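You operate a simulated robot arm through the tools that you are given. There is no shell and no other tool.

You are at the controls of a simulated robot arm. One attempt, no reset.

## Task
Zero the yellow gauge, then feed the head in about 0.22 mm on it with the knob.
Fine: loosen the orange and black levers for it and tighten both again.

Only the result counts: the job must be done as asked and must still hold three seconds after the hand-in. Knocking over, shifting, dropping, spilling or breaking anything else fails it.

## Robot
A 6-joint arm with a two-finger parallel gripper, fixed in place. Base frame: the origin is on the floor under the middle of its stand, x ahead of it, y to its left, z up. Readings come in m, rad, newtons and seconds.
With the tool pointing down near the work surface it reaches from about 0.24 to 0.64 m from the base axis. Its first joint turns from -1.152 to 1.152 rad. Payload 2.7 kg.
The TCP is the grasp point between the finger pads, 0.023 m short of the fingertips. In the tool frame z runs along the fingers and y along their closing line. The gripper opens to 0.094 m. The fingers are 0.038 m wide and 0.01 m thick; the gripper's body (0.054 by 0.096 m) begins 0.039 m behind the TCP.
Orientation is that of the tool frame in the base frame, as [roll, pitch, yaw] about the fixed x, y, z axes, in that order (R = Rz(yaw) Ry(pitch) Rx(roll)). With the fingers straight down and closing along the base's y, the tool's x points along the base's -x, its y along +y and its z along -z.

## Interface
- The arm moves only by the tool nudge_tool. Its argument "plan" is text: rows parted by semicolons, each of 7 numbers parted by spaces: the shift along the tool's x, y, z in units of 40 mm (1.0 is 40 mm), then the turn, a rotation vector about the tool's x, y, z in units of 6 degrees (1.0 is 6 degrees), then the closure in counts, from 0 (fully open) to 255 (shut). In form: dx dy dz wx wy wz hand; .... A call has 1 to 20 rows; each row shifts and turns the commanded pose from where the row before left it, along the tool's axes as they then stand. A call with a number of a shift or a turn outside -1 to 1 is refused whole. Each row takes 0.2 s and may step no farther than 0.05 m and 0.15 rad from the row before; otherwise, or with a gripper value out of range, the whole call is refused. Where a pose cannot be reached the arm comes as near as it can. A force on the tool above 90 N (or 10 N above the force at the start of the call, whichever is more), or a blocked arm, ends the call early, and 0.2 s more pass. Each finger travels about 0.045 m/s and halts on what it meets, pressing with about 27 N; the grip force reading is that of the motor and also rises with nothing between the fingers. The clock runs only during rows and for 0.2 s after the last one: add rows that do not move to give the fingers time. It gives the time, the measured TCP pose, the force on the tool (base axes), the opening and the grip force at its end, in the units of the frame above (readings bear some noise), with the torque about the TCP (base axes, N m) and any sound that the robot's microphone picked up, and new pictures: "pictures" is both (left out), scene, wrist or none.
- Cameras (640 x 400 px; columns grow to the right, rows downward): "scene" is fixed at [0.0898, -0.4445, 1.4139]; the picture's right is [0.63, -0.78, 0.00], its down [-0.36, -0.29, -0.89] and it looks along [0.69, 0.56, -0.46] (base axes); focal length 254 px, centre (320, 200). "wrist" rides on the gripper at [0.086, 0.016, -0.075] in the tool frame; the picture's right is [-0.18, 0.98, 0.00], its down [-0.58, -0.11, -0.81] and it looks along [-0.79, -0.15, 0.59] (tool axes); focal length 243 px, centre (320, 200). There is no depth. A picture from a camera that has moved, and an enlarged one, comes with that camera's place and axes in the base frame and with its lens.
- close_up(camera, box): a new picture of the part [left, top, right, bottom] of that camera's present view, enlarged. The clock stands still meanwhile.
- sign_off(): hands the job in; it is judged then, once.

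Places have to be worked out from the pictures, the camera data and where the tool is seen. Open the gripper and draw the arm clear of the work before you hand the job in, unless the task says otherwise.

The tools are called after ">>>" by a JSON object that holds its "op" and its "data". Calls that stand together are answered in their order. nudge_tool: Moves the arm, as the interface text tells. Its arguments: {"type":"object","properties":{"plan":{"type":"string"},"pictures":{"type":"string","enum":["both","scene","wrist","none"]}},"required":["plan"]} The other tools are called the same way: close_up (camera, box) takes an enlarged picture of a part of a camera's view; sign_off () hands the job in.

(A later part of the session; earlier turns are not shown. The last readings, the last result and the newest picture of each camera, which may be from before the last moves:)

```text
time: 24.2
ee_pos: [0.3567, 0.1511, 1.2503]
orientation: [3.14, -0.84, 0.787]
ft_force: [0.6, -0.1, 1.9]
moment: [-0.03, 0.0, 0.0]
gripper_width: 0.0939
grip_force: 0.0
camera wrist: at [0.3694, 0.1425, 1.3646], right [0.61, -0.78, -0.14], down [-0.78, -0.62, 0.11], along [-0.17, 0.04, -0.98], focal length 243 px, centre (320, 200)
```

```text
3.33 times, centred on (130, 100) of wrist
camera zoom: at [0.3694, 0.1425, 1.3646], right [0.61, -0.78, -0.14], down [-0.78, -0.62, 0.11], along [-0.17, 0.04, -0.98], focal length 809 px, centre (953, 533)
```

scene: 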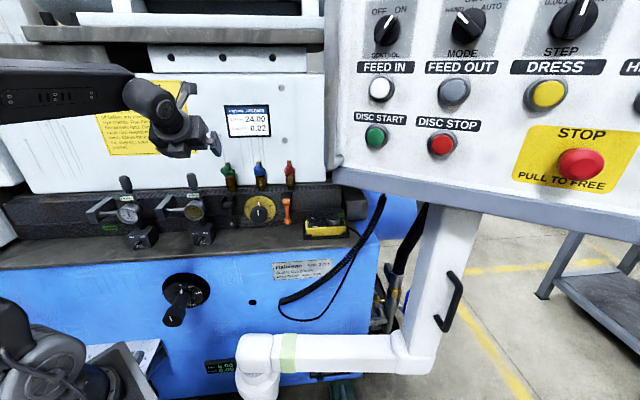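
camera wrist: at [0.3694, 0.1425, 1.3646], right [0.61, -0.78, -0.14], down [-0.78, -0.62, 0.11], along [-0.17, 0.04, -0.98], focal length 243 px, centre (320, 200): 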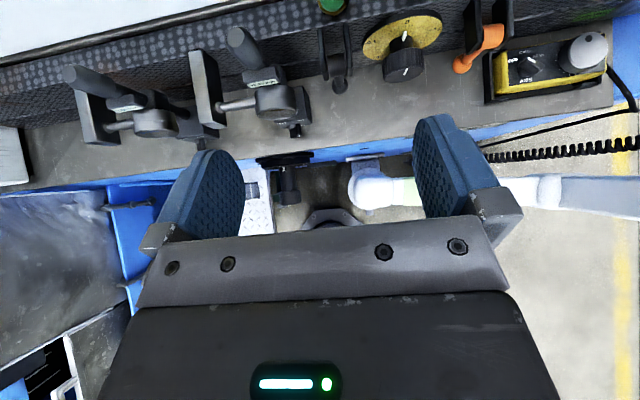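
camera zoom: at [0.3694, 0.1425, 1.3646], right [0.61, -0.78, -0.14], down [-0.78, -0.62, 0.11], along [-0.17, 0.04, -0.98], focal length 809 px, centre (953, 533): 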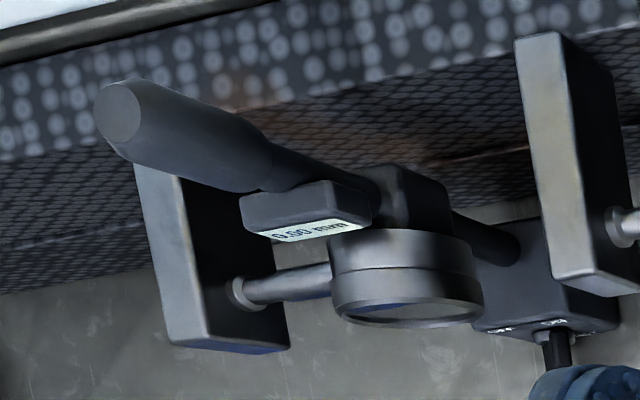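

The top view shows the bezel as a separate front ring, about 58 mm across and 10 mm thick. Its axis is horizontal near T = -0.063, z = 1.02, front rim at D ≈ 0.463, with the spindle just behind it on the left. I'll finish pitching to horizontal.

>>> {"op": "nudge_tool", "data": {"plan": "0 0 0 0 1 0 0; 0 0 0 0 1 0 0; 0 0 0 0 1 0 0; 0 0 0 0 1 0 0; 0 0 0 0 1 0 0; 0 0 0 0 1 0 0; 0 0 0 0 1 0 0; 0 0 0 0 0 0 0", "pictures": "both"}}

```text
time: 26.0
ee_pos: [0.3583, 0.1514, 1.2512]
orientation: [3.084, -1.57, 0.844]
ft_force: [-0.5, -0.1, 0.6]
moment: [-0.02, 0.01, 0.0]
gripper_width: 0.0939
grip_force: 0.0
camera wrist: at [0.3152, 0.0882, 1.3366], right [0.7, -0.69, -0.18], down [-0.65, -0.49, -0.58], along [0.31, 0.52, -0.79], focal length 243 px, centre (320, 200)
```

scene: 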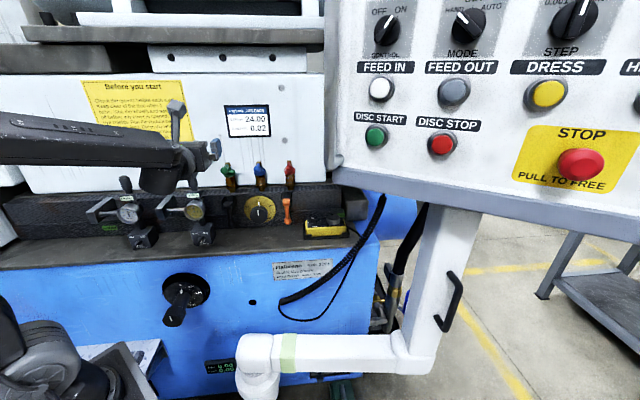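
wrist: 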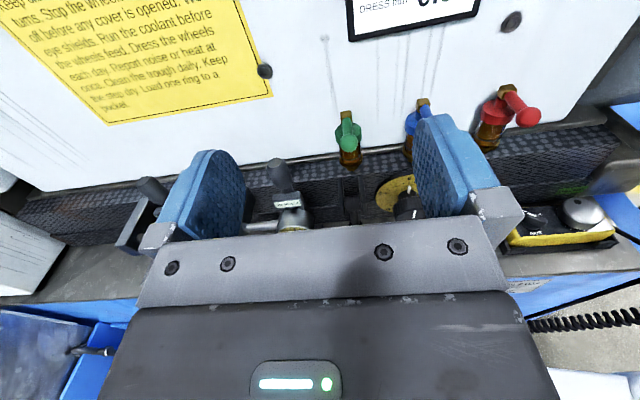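

The horizontal pose works. I'll move across to the gauge's lateral position and part of the way down, keeping the fingertips about 40 mm in front of the rim.

>>> {"op": "nudge_tool", "data": {"plan": "0 -0.7 0.3 0 0 0 40; 0 -0.7 0.4 0 0 0 40; 0 -0.68 0.3 0 0 0 40; -0.8 0 0 0 0 0 40; -0.8 0 0 0 0 0 40; -0.8 0 0 0 0 0 40; -0.8 0 0 0 0 0 40; 0 0 0 0 0 0 40", "pictures": "both"}}

```text
time: 27.8
ee_pos: [0.3266, 0.2395, 1.1223]
orientation: [-0.864, -1.57, -1.492]
ft_force: [0.3, -0.6, -0.5]
moment: [-0.01, 0.0, 0.01]
gripper_width: 0.0793
grip_force: 0.1
camera wrist: at [0.2843, 0.1758, 1.2094], right [0.7, -0.69, -0.18], down [-0.65, -0.49, -0.58], along [0.31, 0.52, -0.79], focal length 243 px, centre (320, 200)
```

scene: 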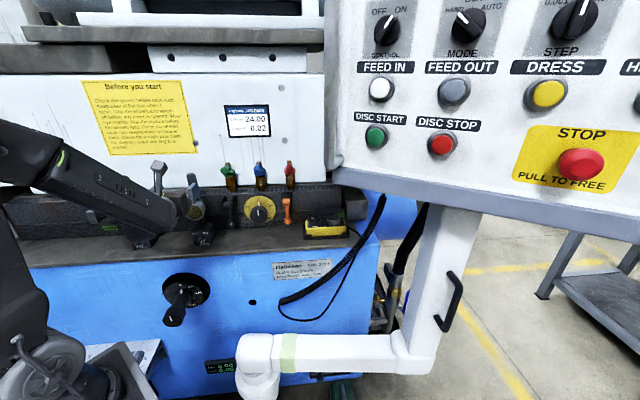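
wrist: 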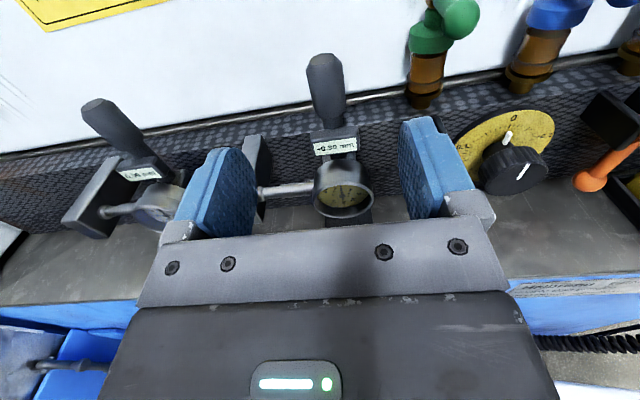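

The wrist camera now sees the gauge from above with the fingers straddling it. I'll zoom in to pin down the bezel position.

>>> {"op": "close_up", "data": {"camera": "wrist", "box": [240, 100, 420, 230]}}

>>> {"op": "close_up", "data": {"camera": "wrist", "box": [300, 125, 390, 225]}}

```text
3.08 times, centred on (330, 165) of wrist
camera zoom: at [0.2843, 0.1758, 1.2094], right [0.7, -0.69, -0.18], down [-0.65, -0.49, -0.58], along [0.31, 0.52, -0.79], focal length 746 px, centre (289, 308)
```

zoom: 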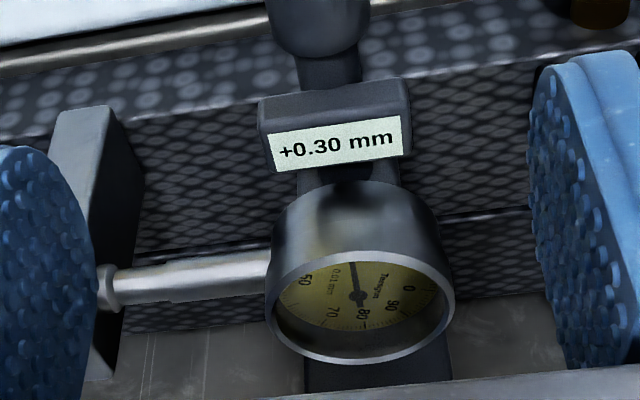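

```text
4.00 times, centred on (345, 175) of wrist
camera zoom: at [0.2843, 0.1758, 1.2094], right [0.7, -0.69, -0.18], down [-0.65, -0.49, -0.58], along [0.31, 0.52, -0.79], focal length 970 px, centre (220, 300)
```

zoom: 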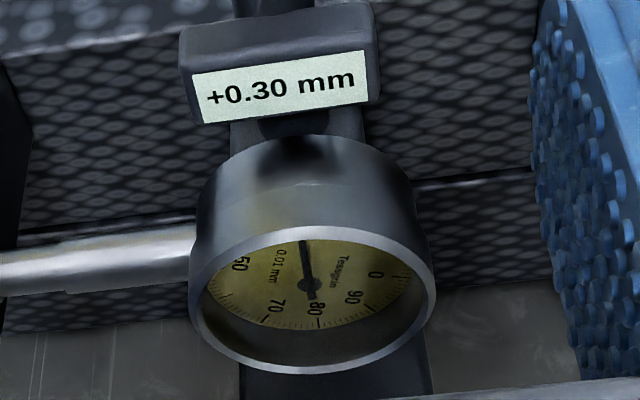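

The bezel axis works out at T ≈ -0.063, z ≈ 1.02, rim at D ≈ 0.464 and a 60 mm diameter. I'll lower to axis height, still 40 mm in front of it.

>>> {"op": "nudge_tool", "data": {"plan": "-0.7 0 0 0 0 0 40; -0.7 0.04 0 0 0 0 40; -0.7 0 0 0 0 0 40; -0.48 0 0 0 0 0 40; 0 0 0 0 0 0 40", "pictures": "both"}}

>>> {"op": "close_up", "data": {"camera": "wrist", "box": [230, 90, 430, 230]}}

>>> {"op": "close_up", "data": {"camera": "scene", "box": [140, 160, 260, 260]}}

```text
time: 29.0
ee_pos: [0.3282, 0.2377, 1.0189]
orientation: [-1.919, -1.57, -0.434]
ft_force: [0.7, 0.4, -0.3]
moment: [-0.01, 0.02, 0.01]
gripper_width: 0.079
grip_force: 0.0
camera wrist: at [0.2857, 0.1743, 1.106], right [0.7, -0.69, -0.18], down [-0.65, -0.49, -0.58], along [0.31, 0.52, -0.79], focal length 243 px, centre (320, 200)
```

scene: 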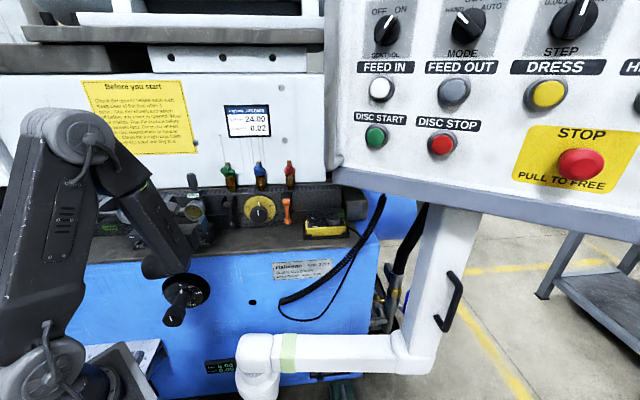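
wrist: 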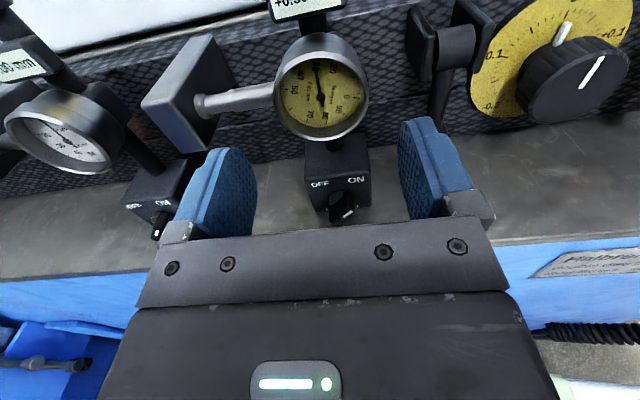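

```text
2.86 times, centred on (330, 160) of wrist
camera zoom: at [0.2857, 0.1743, 1.106], right [0.7, -0.69, -0.18], down [-0.65, -0.49, -0.58], along [0.31, 0.52, -0.79], focal length 693 px, centre (291, 314)
```

zoom: 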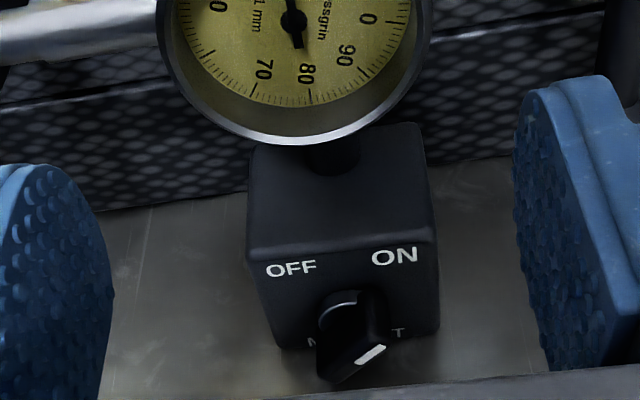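

```text
4.00 times, centred on (200, 210) of scene
camera zoom: at [0.0898, -0.4445, 1.4139], right [0.63, -0.78, 0.0], down [-0.36, -0.29, -0.89], along [0.69, 0.56, -0.46], focal length 1018 px, centre (800, 160)
```

zoom: 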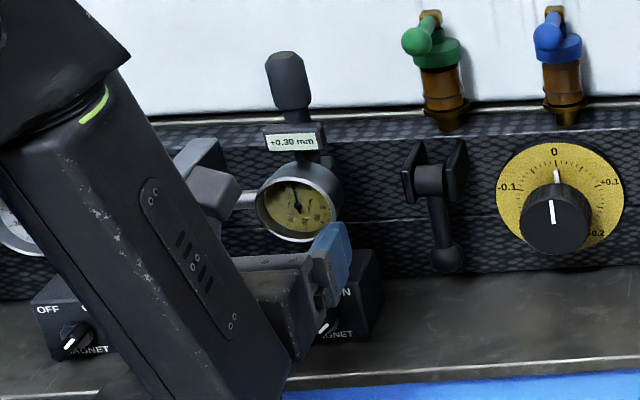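

The bezel centre is at z ≈ 1.021, T ≈ -0.0635. I'll raise 2 mm, narrow the fingers to about 68 mm and bring the tips to about 6 mm past the rim, just short of the spindle.

>>> {"op": "nudge_tool", "data": {"plan": "0.05 0 0 0 0 0 72; 0 0 0.4 0 0 0 72; 0 0 0.4 0 0 0 72; 0 0 0.35 0 0 0 72; 0 0 0 0 0 0 72", "pictures": "both"}}

>>> {"op": "close_up", "data": {"camera": "wrist", "box": [200, 100, 440, 240]}}

>>> {"op": "close_up", "data": {"camera": "scene", "box": [170, 170, 230, 240]}}

```text
time: 30.2
ee_pos: [0.3603, 0.2699, 1.0205]
orientation: [-2.751, -1.569, 0.394]
ft_force: [-0.5, 0.2, 0.3]
moment: [-0.01, 0.0, 0.0]
gripper_width: 0.0675
grip_force: 0.1
camera wrist: at [0.3183, 0.2069, 1.1074], right [0.7, -0.69, -0.18], down [-0.65, -0.49, -0.58], along [0.31, 0.52, -0.79], focal length 243 px, centre (320, 200)
```

scene: 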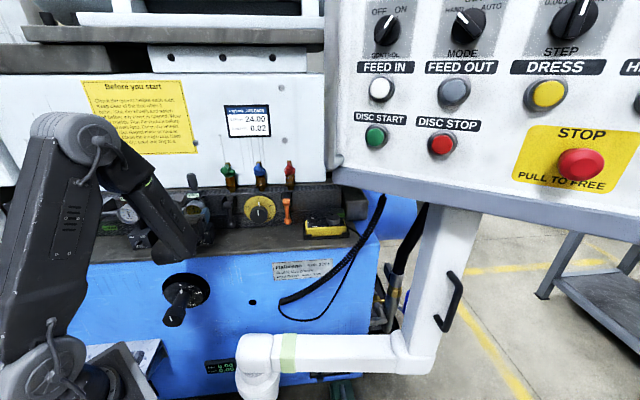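
wrist: 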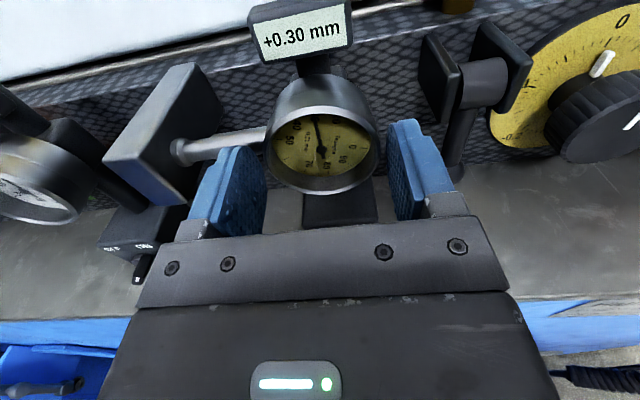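

```text
2.67 times, centred on (320, 170) of wrist
camera zoom: at [0.3183, 0.2069, 1.1074], right [0.7, -0.69, -0.18], down [-0.65, -0.49, -0.58], along [0.31, 0.52, -0.79], focal length 647 px, centre (320, 280)
```

zoom: 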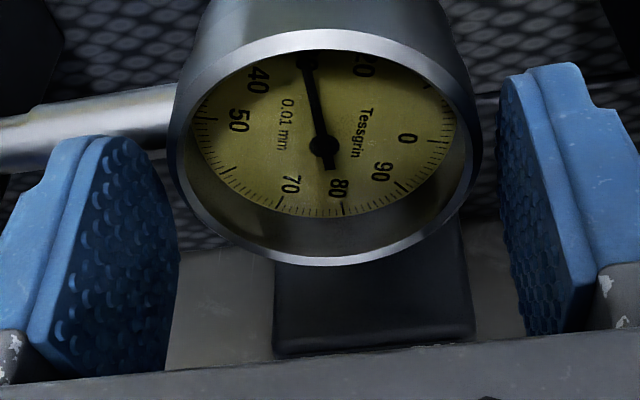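

```text
5.71 times, centred on (200, 205) of scene
camera zoom: at [0.0898, -0.4444, 1.4139], right [0.63, -0.78, 0.0], down [-0.36, -0.29, -0.89], along [0.69, 0.56, -0.46], focal length 1454 px, centre (1006, 171)
```

zoom: 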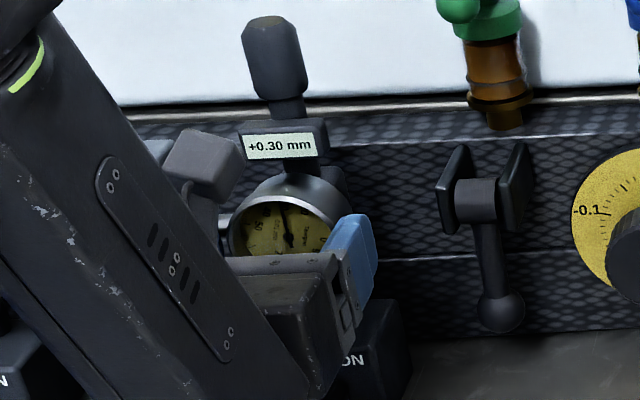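

The ring sits centred between the fingertips and the display is readable in both cameras. I'll close on the bezel.

>>> {"op": "nudge_tool", "data": {"plan": "0 0 0 0 0 0 85; 0 0 0 0 0 0 100; 0 0 0 0 0 0 110; 0 0 0 0 0 0 110", "pictures": "wrist"}}

>>> {"op": "close_up", "data": {"camera": "wrist", "box": [200, 0, 440, 240]}}

```text
time: 31.2
ee_pos: [0.3613, 0.2695, 1.0203]
orientation: [1.548, -1.568, 2.376]
ft_force: [9.4, -7.8, 1.0]
moment: [-0.06, 0.13, -0.3]
gripper_width: 0.0572
grip_force: 26.8
camera wrist: at [0.3189, 0.2061, 1.1075], right [0.69, -0.7, -0.18], down [-0.65, -0.49, -0.58], along [0.31, 0.52, -0.79], focal length 243 px, centre (320, 200)
```

wrist: 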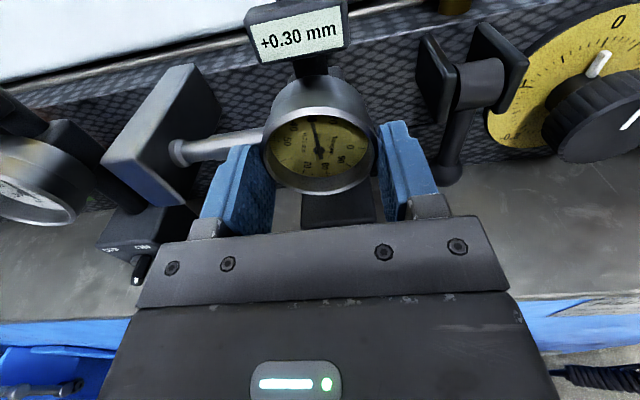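

```text
1.67 times, centred on (320, 120) of wrist
camera zoom: at [0.3189, 0.2061, 1.1075], right [0.69, -0.7, -0.18], down [-0.65, -0.49, -0.58], along [0.31, 0.52, -0.79], focal length 404 px, centre (320, 333)
```

zoom: 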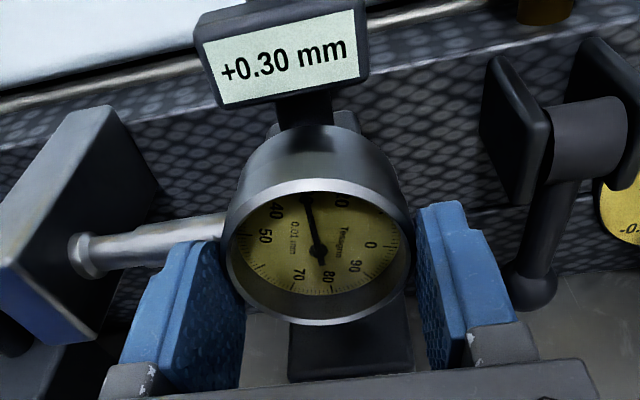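

The grip is holding at 57 mm, with about 12 N of side load, meaning the ring sits about 1.8 mm to the right. I'll shift right to centre it, then start turning the bezel counter-clockwise with a small step.

>>> {"op": "nudge_tool", "data": {"plan": "0 0.045 0 0 0 0 110; 0 0 0 0 0 0 110", "pictures": "none"}}

```text
time: 31.8
ee_pos: [0.3605, 0.2681, 1.0201]
orientation: [0.367, -1.57, -2.718]
ft_force: [2.5, -0.7, 0.2]
moment: [0.2, -0.16, -0.12]
gripper_width: 0.0573
grip_force: 27.8
```

The side load has dropped to about 2 N. Now I'll turn 6° counter-clockwise about the tool axis.

>>> {"op": "nudge_tool", "data": {"plan": "0 0 0 0 0 -0.5 110; 0 0 0 0 0 -0.5 110; 0 0 0 0 0 0 110", "pictures": "none"}}

>>> {"op": "close_up", "data": {"camera": "wrist", "box": [200, 0, 440, 240]}}

```text
time: 32.6
ee_pos: [0.3602, 0.2689, 1.0207]
orientation: [1.574, -1.464, 2.357]
ft_force: [-1.8, 1.5, 2.4]
moment: [0.06, 0.0, 0.02]
gripper_width: 0.0573
grip_force: 27.2
```

```text
1.67 times, centred on (320, 120) of wrist
camera zoom: at [0.3125, 0.2121, 1.1089], right [0.71, -0.7, -0.08], down [-0.6, -0.54, -0.59], along [0.37, 0.46, -0.8], focal length 404 px, centre (320, 333)
```

zoom: 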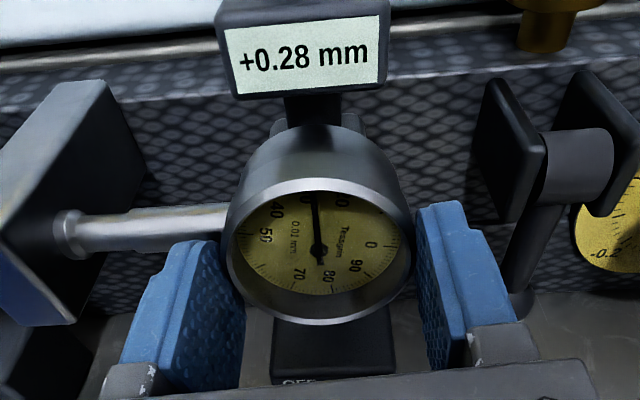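

The display went to +0.28, so the bezel is the zero adjustment and counter-clockwise is the right way. I'll continue another 48° in this grip.

>>> {"op": "nudge_tool", "data": {"plan": "0 0 0 0 0 -0.8 110; 0 0 0 0 0 -0.8 110; 0 0 0 0 0 -0.8 110; 0 0 0 0 0 -0.8 110; 0 0 0 0 0 0 110", "pictures": "none"}}

>>> {"op": "close_up", "data": {"camera": "wrist", "box": [200, 0, 440, 240]}}

```text
time: 33.8
ee_pos: [0.3621, 0.269, 1.0201]
orientation: [1.568, -1.128, 2.359]
ft_force: [-1.3, -6.1, 5.2]
moment: [0.02, -0.02, -0.1]
gripper_width: 0.0573
grip_force: 27.0
```

```text
1.67 times, centred on (320, 120) of wrist
camera zoom: at [0.2922, 0.2325, 1.1063], right [0.68, -0.68, 0.25], down [-0.46, -0.68, -0.57], along [0.56, 0.27, -0.78], focal length 404 px, centre (320, 333)
```

zoom: 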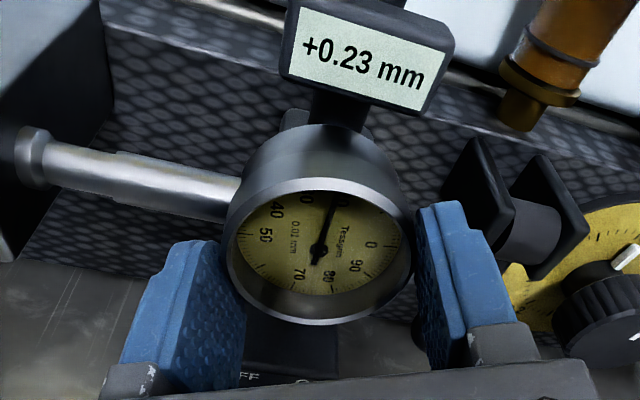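

+0.23 after 25°, so it tracks one to one (360° = 1 mm) and the forces are low. I'll turn another 30°.

>>> {"op": "nudge_tool", "data": {"plan": "0 0 0 0 0 -0.8 110; 0 0 0 0 0 -0.8 110; 0 0 0 0 0 -0.8 110; 0 0 0 0 0 -0.8 110; 0 0 0 0 0 -0.8 110; 0 0 0 0 0 -0.8 110; 0 0 0 0 0 0 110", "pictures": "wrist"}}

>>> {"op": "close_up", "data": {"camera": "wrist", "box": [200, 0, 480, 240]}}

```text
time: 35.4
ee_pos: [0.3617, 0.2687, 1.0222]
orientation: [1.567, -0.626, 2.358]
ft_force: [0.3, -8.6, 13.8]
moment: [0.3, -0.29, -0.19]
gripper_width: 0.0572
grip_force: 26.4
camera wrist: at [0.2653, 0.2596, 1.0857], right [0.51, -0.51, 0.69], down [-0.28, -0.86, -0.43], along [0.81, 0.03, -0.58], focal length 243 px, centre (320, 200)
```

wrist: 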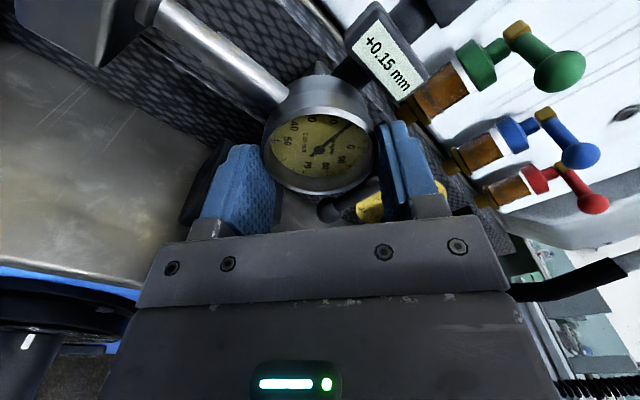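

```text
1.67 times, centred on (340, 120) of wrist
camera zoom: at [0.2653, 0.2596, 1.0857], right [0.51, -0.51, 0.69], down [-0.28, -0.86, -0.43], along [0.81, 0.03, -0.58], focal length 404 px, centre (287, 333)
```

zoom: 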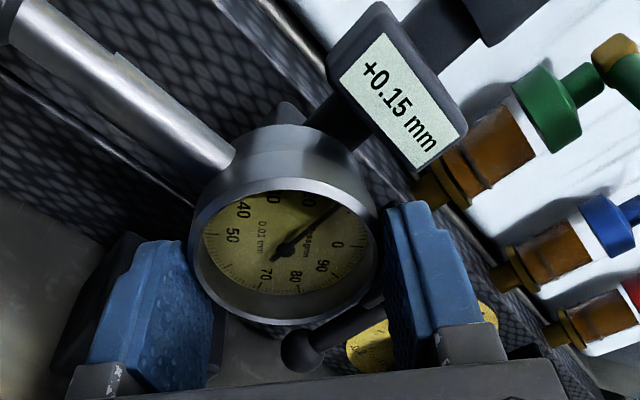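

+0.15, exactly halfway. The tool is being pushed up by about 14 N, so I'll lift 1.5 mm to re-centre and then carry on in small steps.

>>> {"op": "nudge_tool", "data": {"plan": "0.02 0.032 0 0 0 0 110; 0 0 0 0 0 -0.8 110; 0 0 0 0 0 -0.8 110; 0 0 0 0 0 -0.8 110; 0 0 0 0 0 0 110", "pictures": "none"}}

```text
time: 36.6
ee_pos: [0.3617, 0.2692, 1.0228]
orientation: [1.572, -0.375, 2.356]
ft_force: [9.1, -2.9, 5.0]
moment: [0.08, -0.02, -0.39]
gripper_width: 0.0572
grip_force: 26.7
```

It's tracking well at 68° total. Next, another 24° with a look at the display.

>>> {"op": "nudge_tool", "data": {"plan": "0 0 0 0 0 -0.8 110; 0 0 0 0 0 -0.8 110; 0 0 0 0 0 -0.8 110; 0 0 0 0 0 -0.8 110; 0 0 0 0 0 -0.8 110; 0 0 0 0 0 0 110", "pictures": "both"}}

>>> {"op": "close_up", "data": {"camera": "scene", "box": [170, 170, 230, 240]}}

```text
time: 38.0
ee_pos: [0.3624, 0.2681, 1.022]
orientation: [1.569, 0.044, 2.359]
ft_force: [7.4, -4.6, 11.5]
moment: [0.38, -0.36, -0.28]
gripper_width: 0.0575
grip_force: 27.1
camera wrist: at [0.2463, 0.2782, 1.0357], right [0.1, -0.1, 0.99], down [-0.15, -0.98, -0.09], along [0.98, -0.14, -0.11], focal length 243 px, centre (320, 200)
```

scene: 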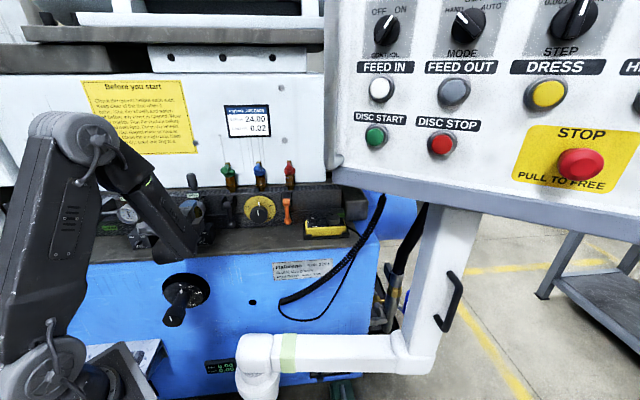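
wrist: 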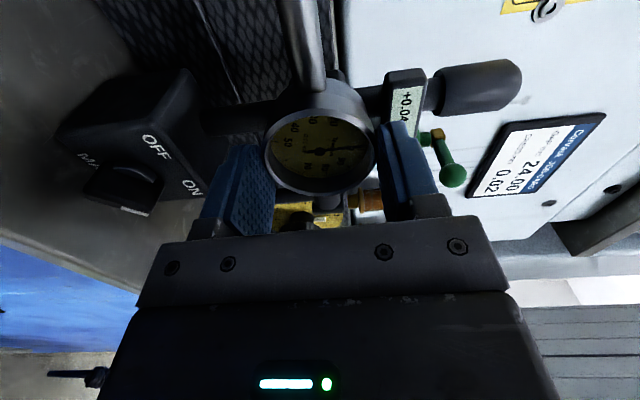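

```text
5.71 times, centred on (200, 205) of scene
camera zoom: at [0.0898, -0.4447, 1.4138], right [0.63, -0.78, 0.0], down [-0.36, -0.29, -0.89], along [0.69, 0.56, -0.46], focal length 1454 px, centre (1006, 171)
```

zoom: 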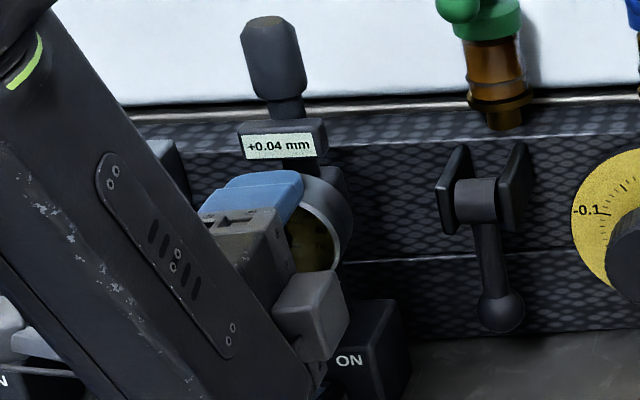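

+0.04 left and tracking as expected (92.5° turned). I'll turn the remaining 15.5° in small steps.

>>> {"op": "nudge_tool", "data": {"plan": "0 0 0 0 0 -0.65 110; 0 0 0 0 0 -0.65 110; 0 0 0 0 0 -0.65 110; 0 0 0 0 0 -0.55 110; 0 0 0 0 0 0 110; 0 0 0 0 0 0 110", "pictures": "none"}}

>>> {"op": "close_up", "data": {"camera": "scene", "box": [170, 170, 230, 240]}}

>>> {"op": "close_up", "data": {"camera": "wrist", "box": [220, 60, 480, 240]}}

```text
time: 39.4
ee_pos: [0.361, 0.2678, 1.0226]
orientation: [1.566, 0.303, 2.358]
ft_force: [0.6, -4.3, 21.0]
moment: [0.08, -0.08, -0.07]
gripper_width: 0.0573
grip_force: 27.2
```

```text
5.71 times, centred on (200, 205) of scene
camera zoom: at [0.0895, -0.4448, 1.4138], right [0.63, -0.78, 0.0], down [-0.36, -0.29, -0.89], along [0.69, 0.56, -0.46], focal length 1454 px, centre (1006, 171)
```

zoom: 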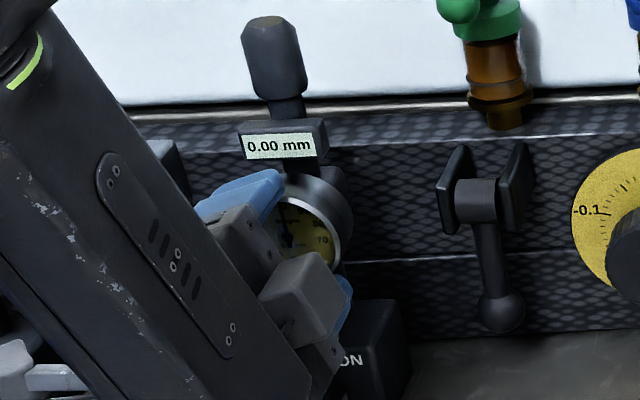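

```text
2.22 times, centred on (350, 150) of wrist
camera zoom: at [0.246, 0.2786, 1.0129], right [-0.09, 0.08, 0.99], down [-0.15, -0.99, 0.07], along [0.98, -0.15, 0.1], focal length 539 px, centre (253, 311)
```

zoom: 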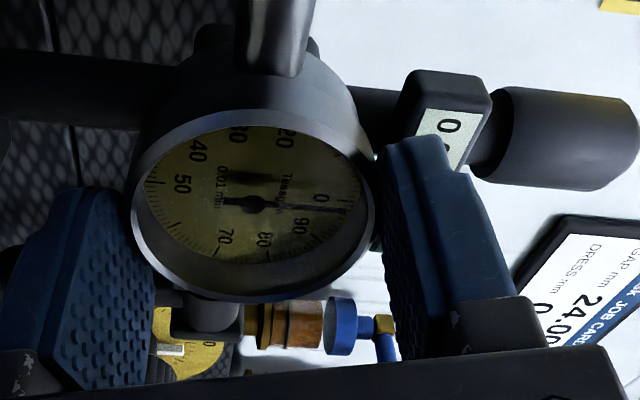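

The display reads 0.00 mm. There's about 21 N of vertical load on the tool, so I'll relieve it with a 2 mm lift before releasing, then open slightly.

>>> {"op": "nudge_tool", "data": {"plan": "-0.008 0.024 0 0 0 0 110; -0.008 0.024 0 0 0 0 110; 0 0 0 0 0 0 110", "pictures": "none"}}

>>> {"op": "close_up", "data": {"camera": "scene", "box": [180, 180, 220, 220]}}

```text
time: 40.2
ee_pos: [0.3613, 0.2684, 1.0242]
orientation: [1.575, 0.303, 2.359]
ft_force: [3.9, 2.2, 2.6]
moment: [0.33, -0.3, -0.16]
gripper_width: 0.0575
grip_force: 27.0
```

```text
10.00 times, centred on (200, 200) of scene
camera zoom: at [0.0898, -0.4444, 1.4139], right [0.63, -0.78, 0.0], down [-0.36, -0.29, -0.89], along [0.69, 0.56, -0.46], focal length 2544 px, centre (1520, 200)
```

zoom: 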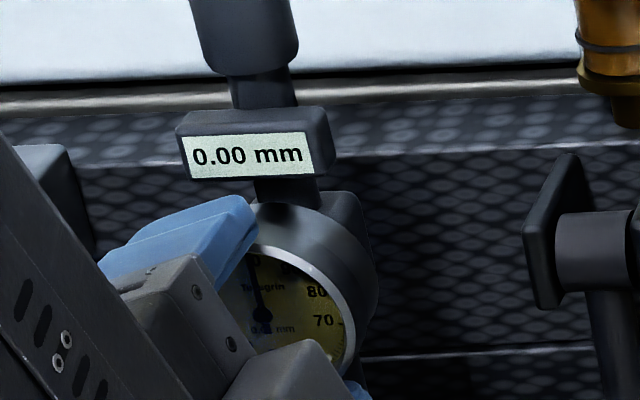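

The load is relieved and the display still reads 0.00. I'll open by about 5 mm and retreat straight out.

>>> {"op": "nudge_tool", "data": {"plan": "0 0 0 0 0 0 95; 0 0 0 0 0 0 84; 0 0 0 0 0 0 82; 0 0 0 0 0 0 82; 0 0 -0.5 0 0 0 82; 0 0 -0.5 0 0 0 82; 0 0 -0.3 0 0 0 82", "pictures": "both"}}

>>> {"op": "close_up", "data": {"camera": "scene", "box": [170, 170, 230, 240]}}

```text
time: 41.8
ee_pos: [0.3248, 0.2306, 1.0248]
orientation: [1.573, 0.302, 2.358]
ft_force: [-0.2, 0.7, 0.2]
moment: [-0.04, 0.03, 0.03]
gripper_width: 0.0637
grip_force: 0.1
camera wrist: at [0.2092, 0.2414, 1.0148], right [-0.08, 0.08, 0.99], down [-0.15, -0.99, 0.07], along [0.98, -0.15, 0.1], focal length 243 px, centre (320, 200)
```

scene: 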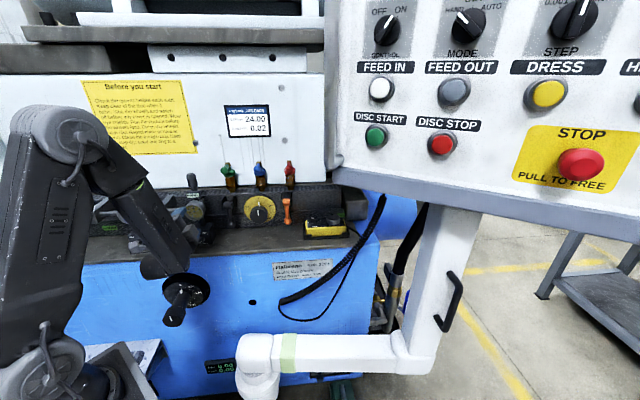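
wrist: 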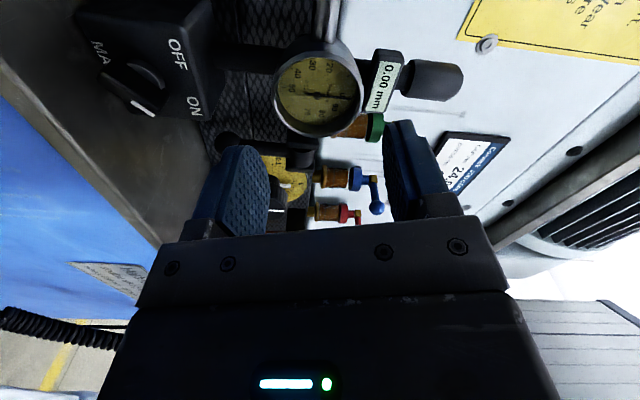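

```text
5.71 times, centred on (200, 205) of scene
camera zoom: at [0.0898, -0.4445, 1.4139], right [0.63, -0.78, 0.0], down [-0.36, -0.29, -0.89], along [0.69, 0.56, -0.46], focal length 1454 px, centre (1006, 171)
```

zoom: 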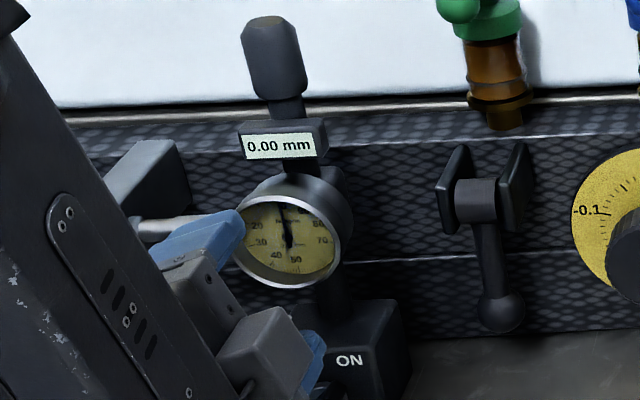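

The bezel stays at 0.00 after release, so the gauge is zeroed. I'll roll the tool back upright (+107.4°) so the camera is on top for the levers.

>>> {"op": "nudge_tool", "data": {"plan": "0 0 -0.2 0 0 1 100; 0 0 0 0 0 1 120; 0 0 0 0 0 1 146; 0 0 0 0 0 1 146; 0 0 0 0 0 1 146; 0 0 0 0 0 1 146; 0 0 0 0 0 1 146; 0 0 0 0 0 1 146; 0 0 0 0 0 1 146; 0 0 0 0 0 1 146; 0 0 0 0 0 1 146; 0 0 0 0 0 1 146; 0 0 0 0 0 1 146; 0 0 0 0 0 1 146; 0 0 0 0 0 1 146; 0 0 0 0 0 1 146; 0 0 0 0 0 1 146; 0 0 0 0 0 0.9 146; 0 0 0 0 0 0 146", "pictures": "none"}}

```text
time: 45.8
ee_pos: [0.3199, 0.2265, 1.024]
orientation: [-1.724, -1.568, -0.63]
ft_force: [0.6, -0.2, -0.4]
moment: [-0.02, 0.01, -0.03]
gripper_width: 0.0399
grip_force: 0.1
```

Upright again. I'll slide right along the machine front to the orange lever, staying well out in front, and tilt the tool 12° downwards.

>>> {"op": "nudge_tool", "data": {"plan": "0 0.98 0 0 0 0 146; 0 0.98 0 0 0 0 146; 0 0.98 0 0 0 0 146; 0 0.98 0 0 0 0 146; 0 0.98 0 0 0 0 146; 0 0.98 0 0 0 0 146; 0 1 0 0 0 0 146; -0.5 0 0 0 -1 0 146; -0.5 0 0 0 -1 0 146; 0 0 0 0 0 0 146", "pictures": "both"}}

>>> {"op": "close_up", "data": {"camera": "wrist", "box": [200, 60, 440, 240]}}

>>> {"op": "close_up", "data": {"camera": "scene", "box": [160, 170, 260, 240]}}

```text
time: 48.0
ee_pos: [0.513, 0.0299, 0.9838]
orientation: [-3.142, -1.358, 0.785]
ft_force: [0.7, 0.2, 0.2]
moment: [0.02, -0.04, 0.0]
gripper_width: 0.0401
grip_force: 0.1
camera wrist: at [0.4846, -0.0197, 1.0852], right [0.67, -0.72, -0.18], down [-0.72, -0.57, -0.4], along [0.19, 0.4, -0.9], focal length 243 px, centre (320, 200)
```

scene: 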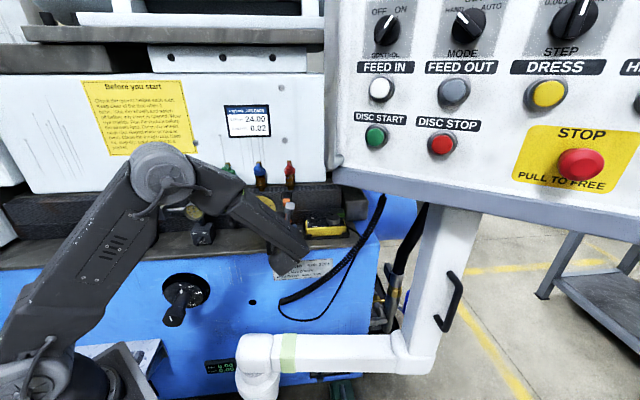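
wrist: 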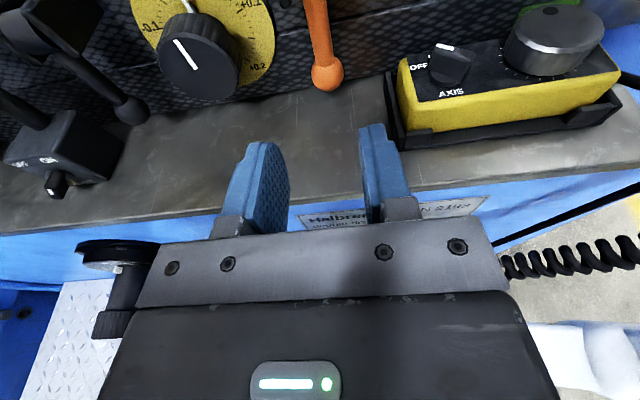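

```text
2.22 times, centred on (320, 150) of wrist
camera zoom: at [0.4846, -0.0197, 1.0852], right [0.67, -0.72, -0.18], down [-0.72, -0.57, -0.4], along [0.19, 0.4, -0.9], focal length 539 px, centre (320, 311)
```

zoom: 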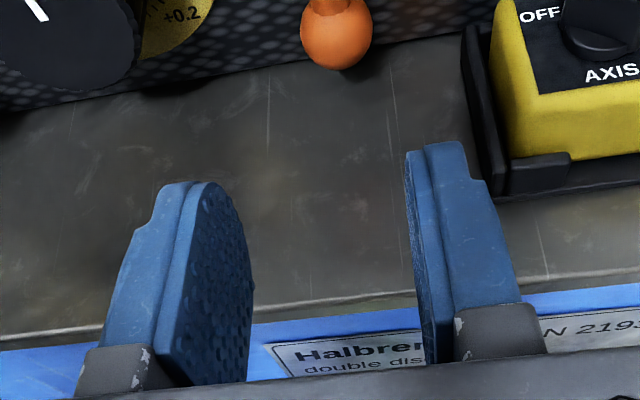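

```text
5.71 times, centred on (210, 205) of scene
camera zoom: at [0.0898, -0.4445, 1.4139], right [0.63, -0.78, 0.0], down [-0.36, -0.29, -0.89], along [0.69, 0.56, -0.46], focal length 1454 px, centre (949, 171)
```

zoom: 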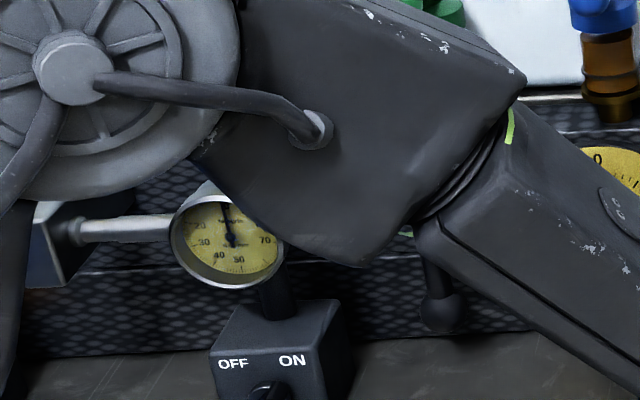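

The ball is at D ≈ 0.509, T ≈ -0.344, z ≈ 0.941, consistent with the other views. I'll advance towards it and stop about 24 mm short to verify alignment.

>>> {"op": "nudge_tool", "data": {"plan": "-0.195 0.085 0.5 0 0 0 146; 0 0 0.6 0 0 0 146; 0 0 0.6 0 0 0 146; 0 0 0.6 0 0 0 146; 0 0 0 0 0 0 146", "pictures": "both"}}

>>> {"op": "close_up", "data": {"camera": "wrist", "box": [200, 60, 440, 240]}}

>>> {"op": "close_up", "data": {"camera": "scene", "box": [240, 180, 340, 250]}}

```text
time: 49.2
ee_pos: [0.5771, 0.0886, 0.9581]
orientation: [-3.141, -1.361, 0.785]
ft_force: [-0.2, 0.5, -0.6]
moment: [-0.01, 0.0, 0.0]
gripper_width: 0.0397
grip_force: 0.1
camera wrist: at [0.5486, 0.0409, 1.0579], right [0.67, -0.72, -0.18], down [-0.72, -0.57, -0.4], along [0.19, 0.4, -0.9], focal length 243 px, centre (320, 200)
```

scene: 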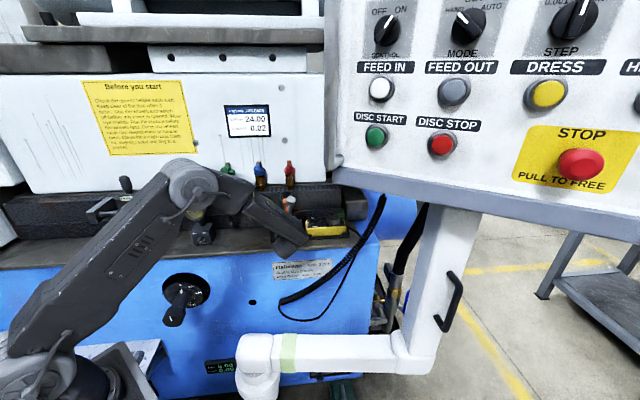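
wrist: 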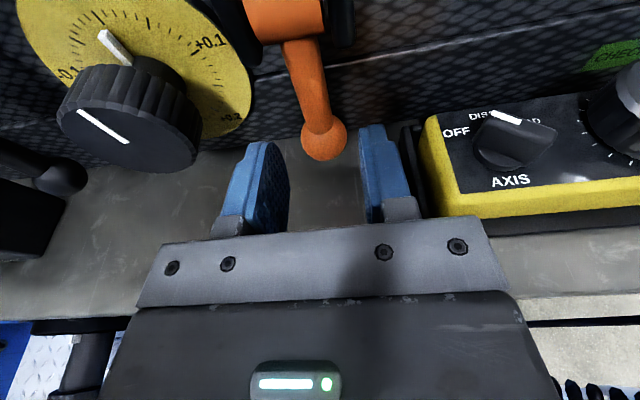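

```text
2.22 times, centred on (320, 150) of wrist
camera zoom: at [0.5486, 0.0409, 1.0579], right [0.67, -0.72, -0.18], down [-0.72, -0.57, -0.4], along [0.19, 0.4, -0.9], focal length 539 px, centre (320, 311)
```

zoom: 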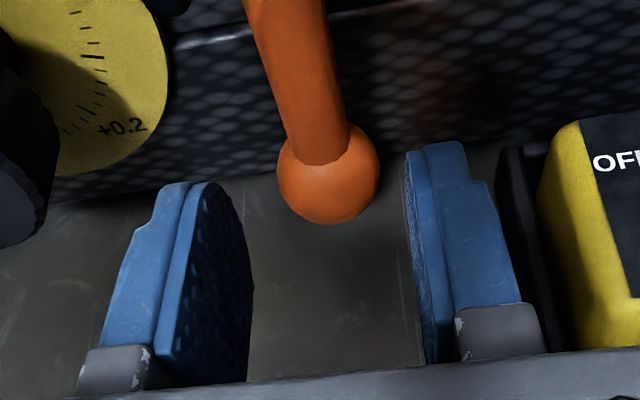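

```text
5.71 times, centred on (290, 215) of scene
camera zoom: at [0.0898, -0.4444, 1.4139], right [0.63, -0.78, 0.0], down [-0.36, -0.29, -0.89], along [0.69, 0.56, -0.46], focal length 1454 px, centre (491, 114)
```

zoom: 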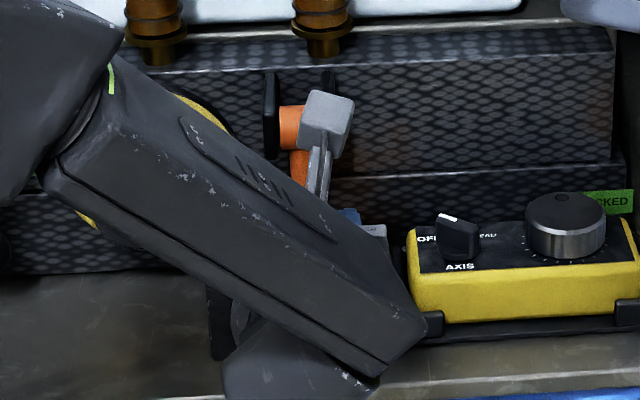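

The ball is in line with the gripper axis, about 41 mm past the TCP and 9 mm below centre. I'll advance 28 mm so it lies between the pads.

>>> {"op": "nudge_tool", "data": {"plan": "0 0 0.35 0 0 0 146; 0 0 0.35 0 0 0 146; 0 0 0 0 0 0 146", "pictures": "wrist"}}

>>> {"op": "close_up", "data": {"camera": "wrist", "box": [200, 60, 440, 240]}}

```text
time: 50.0
ee_pos: [0.5957, 0.11, 0.9517]
orientation: [-3.142, -1.359, 0.788]
ft_force: [0.3, -0.3, 0.0]
moment: [0.01, 0.0, 0.01]
gripper_width: 0.04
grip_force: 0.1
camera wrist: at [0.5682, 0.0602, 1.0523], right [0.67, -0.72, -0.18], down [-0.72, -0.57, -0.4], along [0.19, 0.4, -0.9], focal length 243 px, centre (320, 200)
```

wrist: 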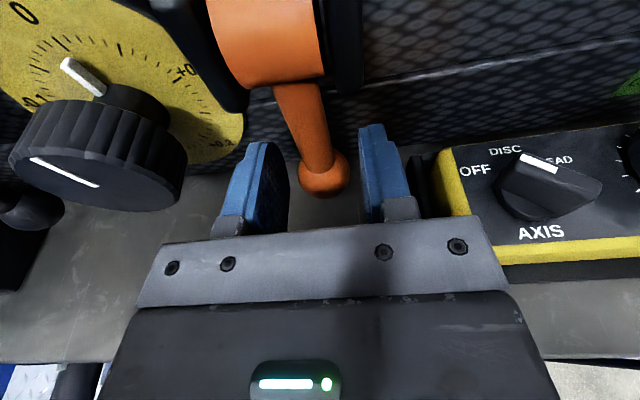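

```text
2.22 times, centred on (320, 150) of wrist
camera zoom: at [0.5682, 0.0602, 1.0523], right [0.67, -0.72, -0.18], down [-0.72, -0.57, -0.4], along [0.19, 0.4, -0.9], focal length 539 px, centre (320, 311)
```

zoom: 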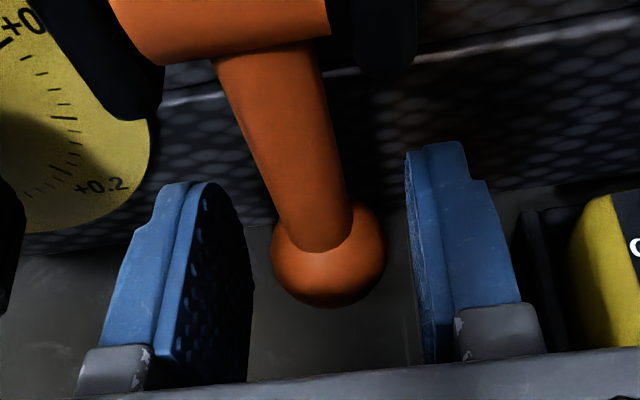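

The ball is between the pads and no force is registering. Closing on it.

>>> {"op": "nudge_tool", "data": {"plan": "0 0 0 0 0 0 170; 0 0 0 0 0 0 195; 0 0 0 0 0 0 205; 0 0 0 0 0 0 205", "pictures": "none"}}

```text
time: 51.0
ee_pos: [0.5974, 0.1083, 0.9518]
orientation: [3.141, -1.362, 0.786]
ft_force: [7.7, -2.6, -1.5]
moment: [-0.2, 0.09, -0.12]
gripper_width: 0.0274
grip_force: 45.4
```

The ball is gripped at 27 mm with a small side load. I'll correct 1 mm to the right and pull the first 12° of the lever's arc, watching the force.

>>> {"op": "nudge_tool", "data": {"plan": "0 0.028 0 0 0 0 205; -0.005 0 -0.1 0 0 0 205; -0.005 0 -0.1 0 0 0 205; -0.005 0 -0.1 0 0 0 205; -0.005 0 -0.1 0 0 0 205", "pictures": "wrist"}}

```text
time: 52.2
ee_pos: [0.5868, 0.0986, 0.9525]
orientation: [-3.136, -1.359, 0.785]
ft_force: [16.8, 5.9, -7.4]
moment: [-0.85, 0.8, -0.1]
gripper_width: 0.0272
grip_force: 44.7
camera wrist: at [0.5583, 0.049, 1.0541], right [0.67, -0.72, -0.18], down [-0.72, -0.57, -0.4], along [0.19, 0.4, -0.9], focal length 243 px, centre (320, 200)
```

wrist: 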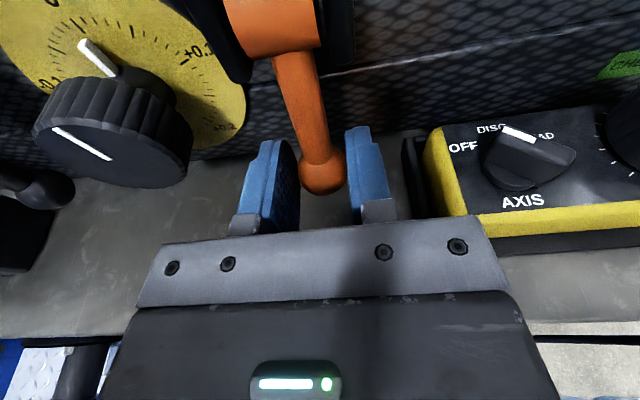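

The lever is moving, with about 16 N of pull and only slight slip. I'll continue along the arc to about 45°.

>>> {"op": "nudge_tool", "data": {"plan": "0.02 0 -0.12 0 0 0 205; 0.02 0 -0.12 0 0 0 205; 0.025 0 -0.12 0 0 0 205; 0.025 0 -0.12 0 0 0 205; 0.05 0 -0.11 0 0 0 205; 0.05 0 -0.11 0 0 0 205; 0.055 0 -0.11 0 0 0 205; 0.055 0 -0.11 0 0 0 205", "pictures": "both"}}

>>> {"op": "close_up", "data": {"camera": "wrist", "box": [200, 0, 440, 240]}}

```text
time: 54.0
ee_pos: [0.5626, 0.0747, 0.9722]
orientation: [-3.133, -1.356, 0.776]
ft_force: [6.6, 4.5, -18.5]
moment: [-0.99, 0.96, -0.08]
gripper_width: 0.0275
grip_force: 45.3
camera wrist: at [0.5345, 0.0251, 1.0724], right [0.67, -0.72, -0.18], down [-0.72, -0.57, -0.4], along [0.18, 0.4, -0.9], focal length 243 px, centre (320, 200)
```

scene: 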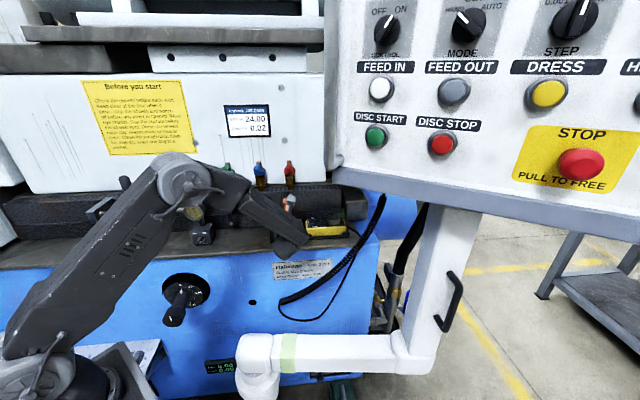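
wrist: 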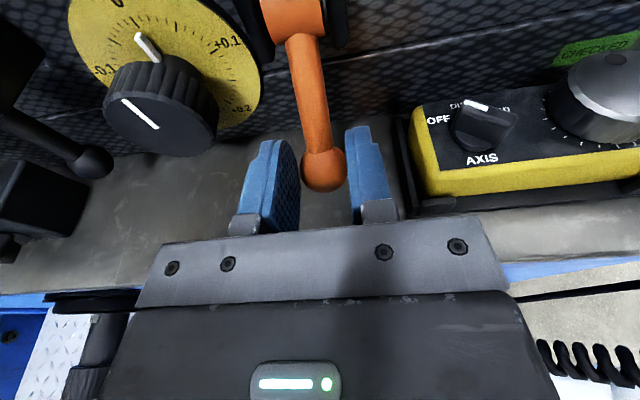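

```text
1.67 times, centred on (320, 120) of wrist
camera zoom: at [0.5345, 0.0251, 1.0724], right [0.67, -0.72, -0.18], down [-0.72, -0.57, -0.4], along [0.18, 0.4, -0.9], focal length 404 px, centre (320, 333)
```

zoom: 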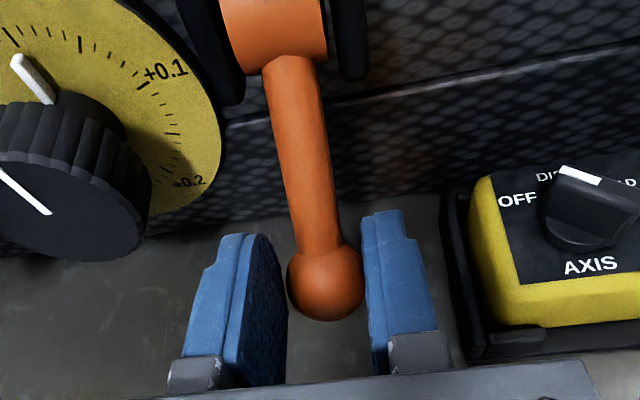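

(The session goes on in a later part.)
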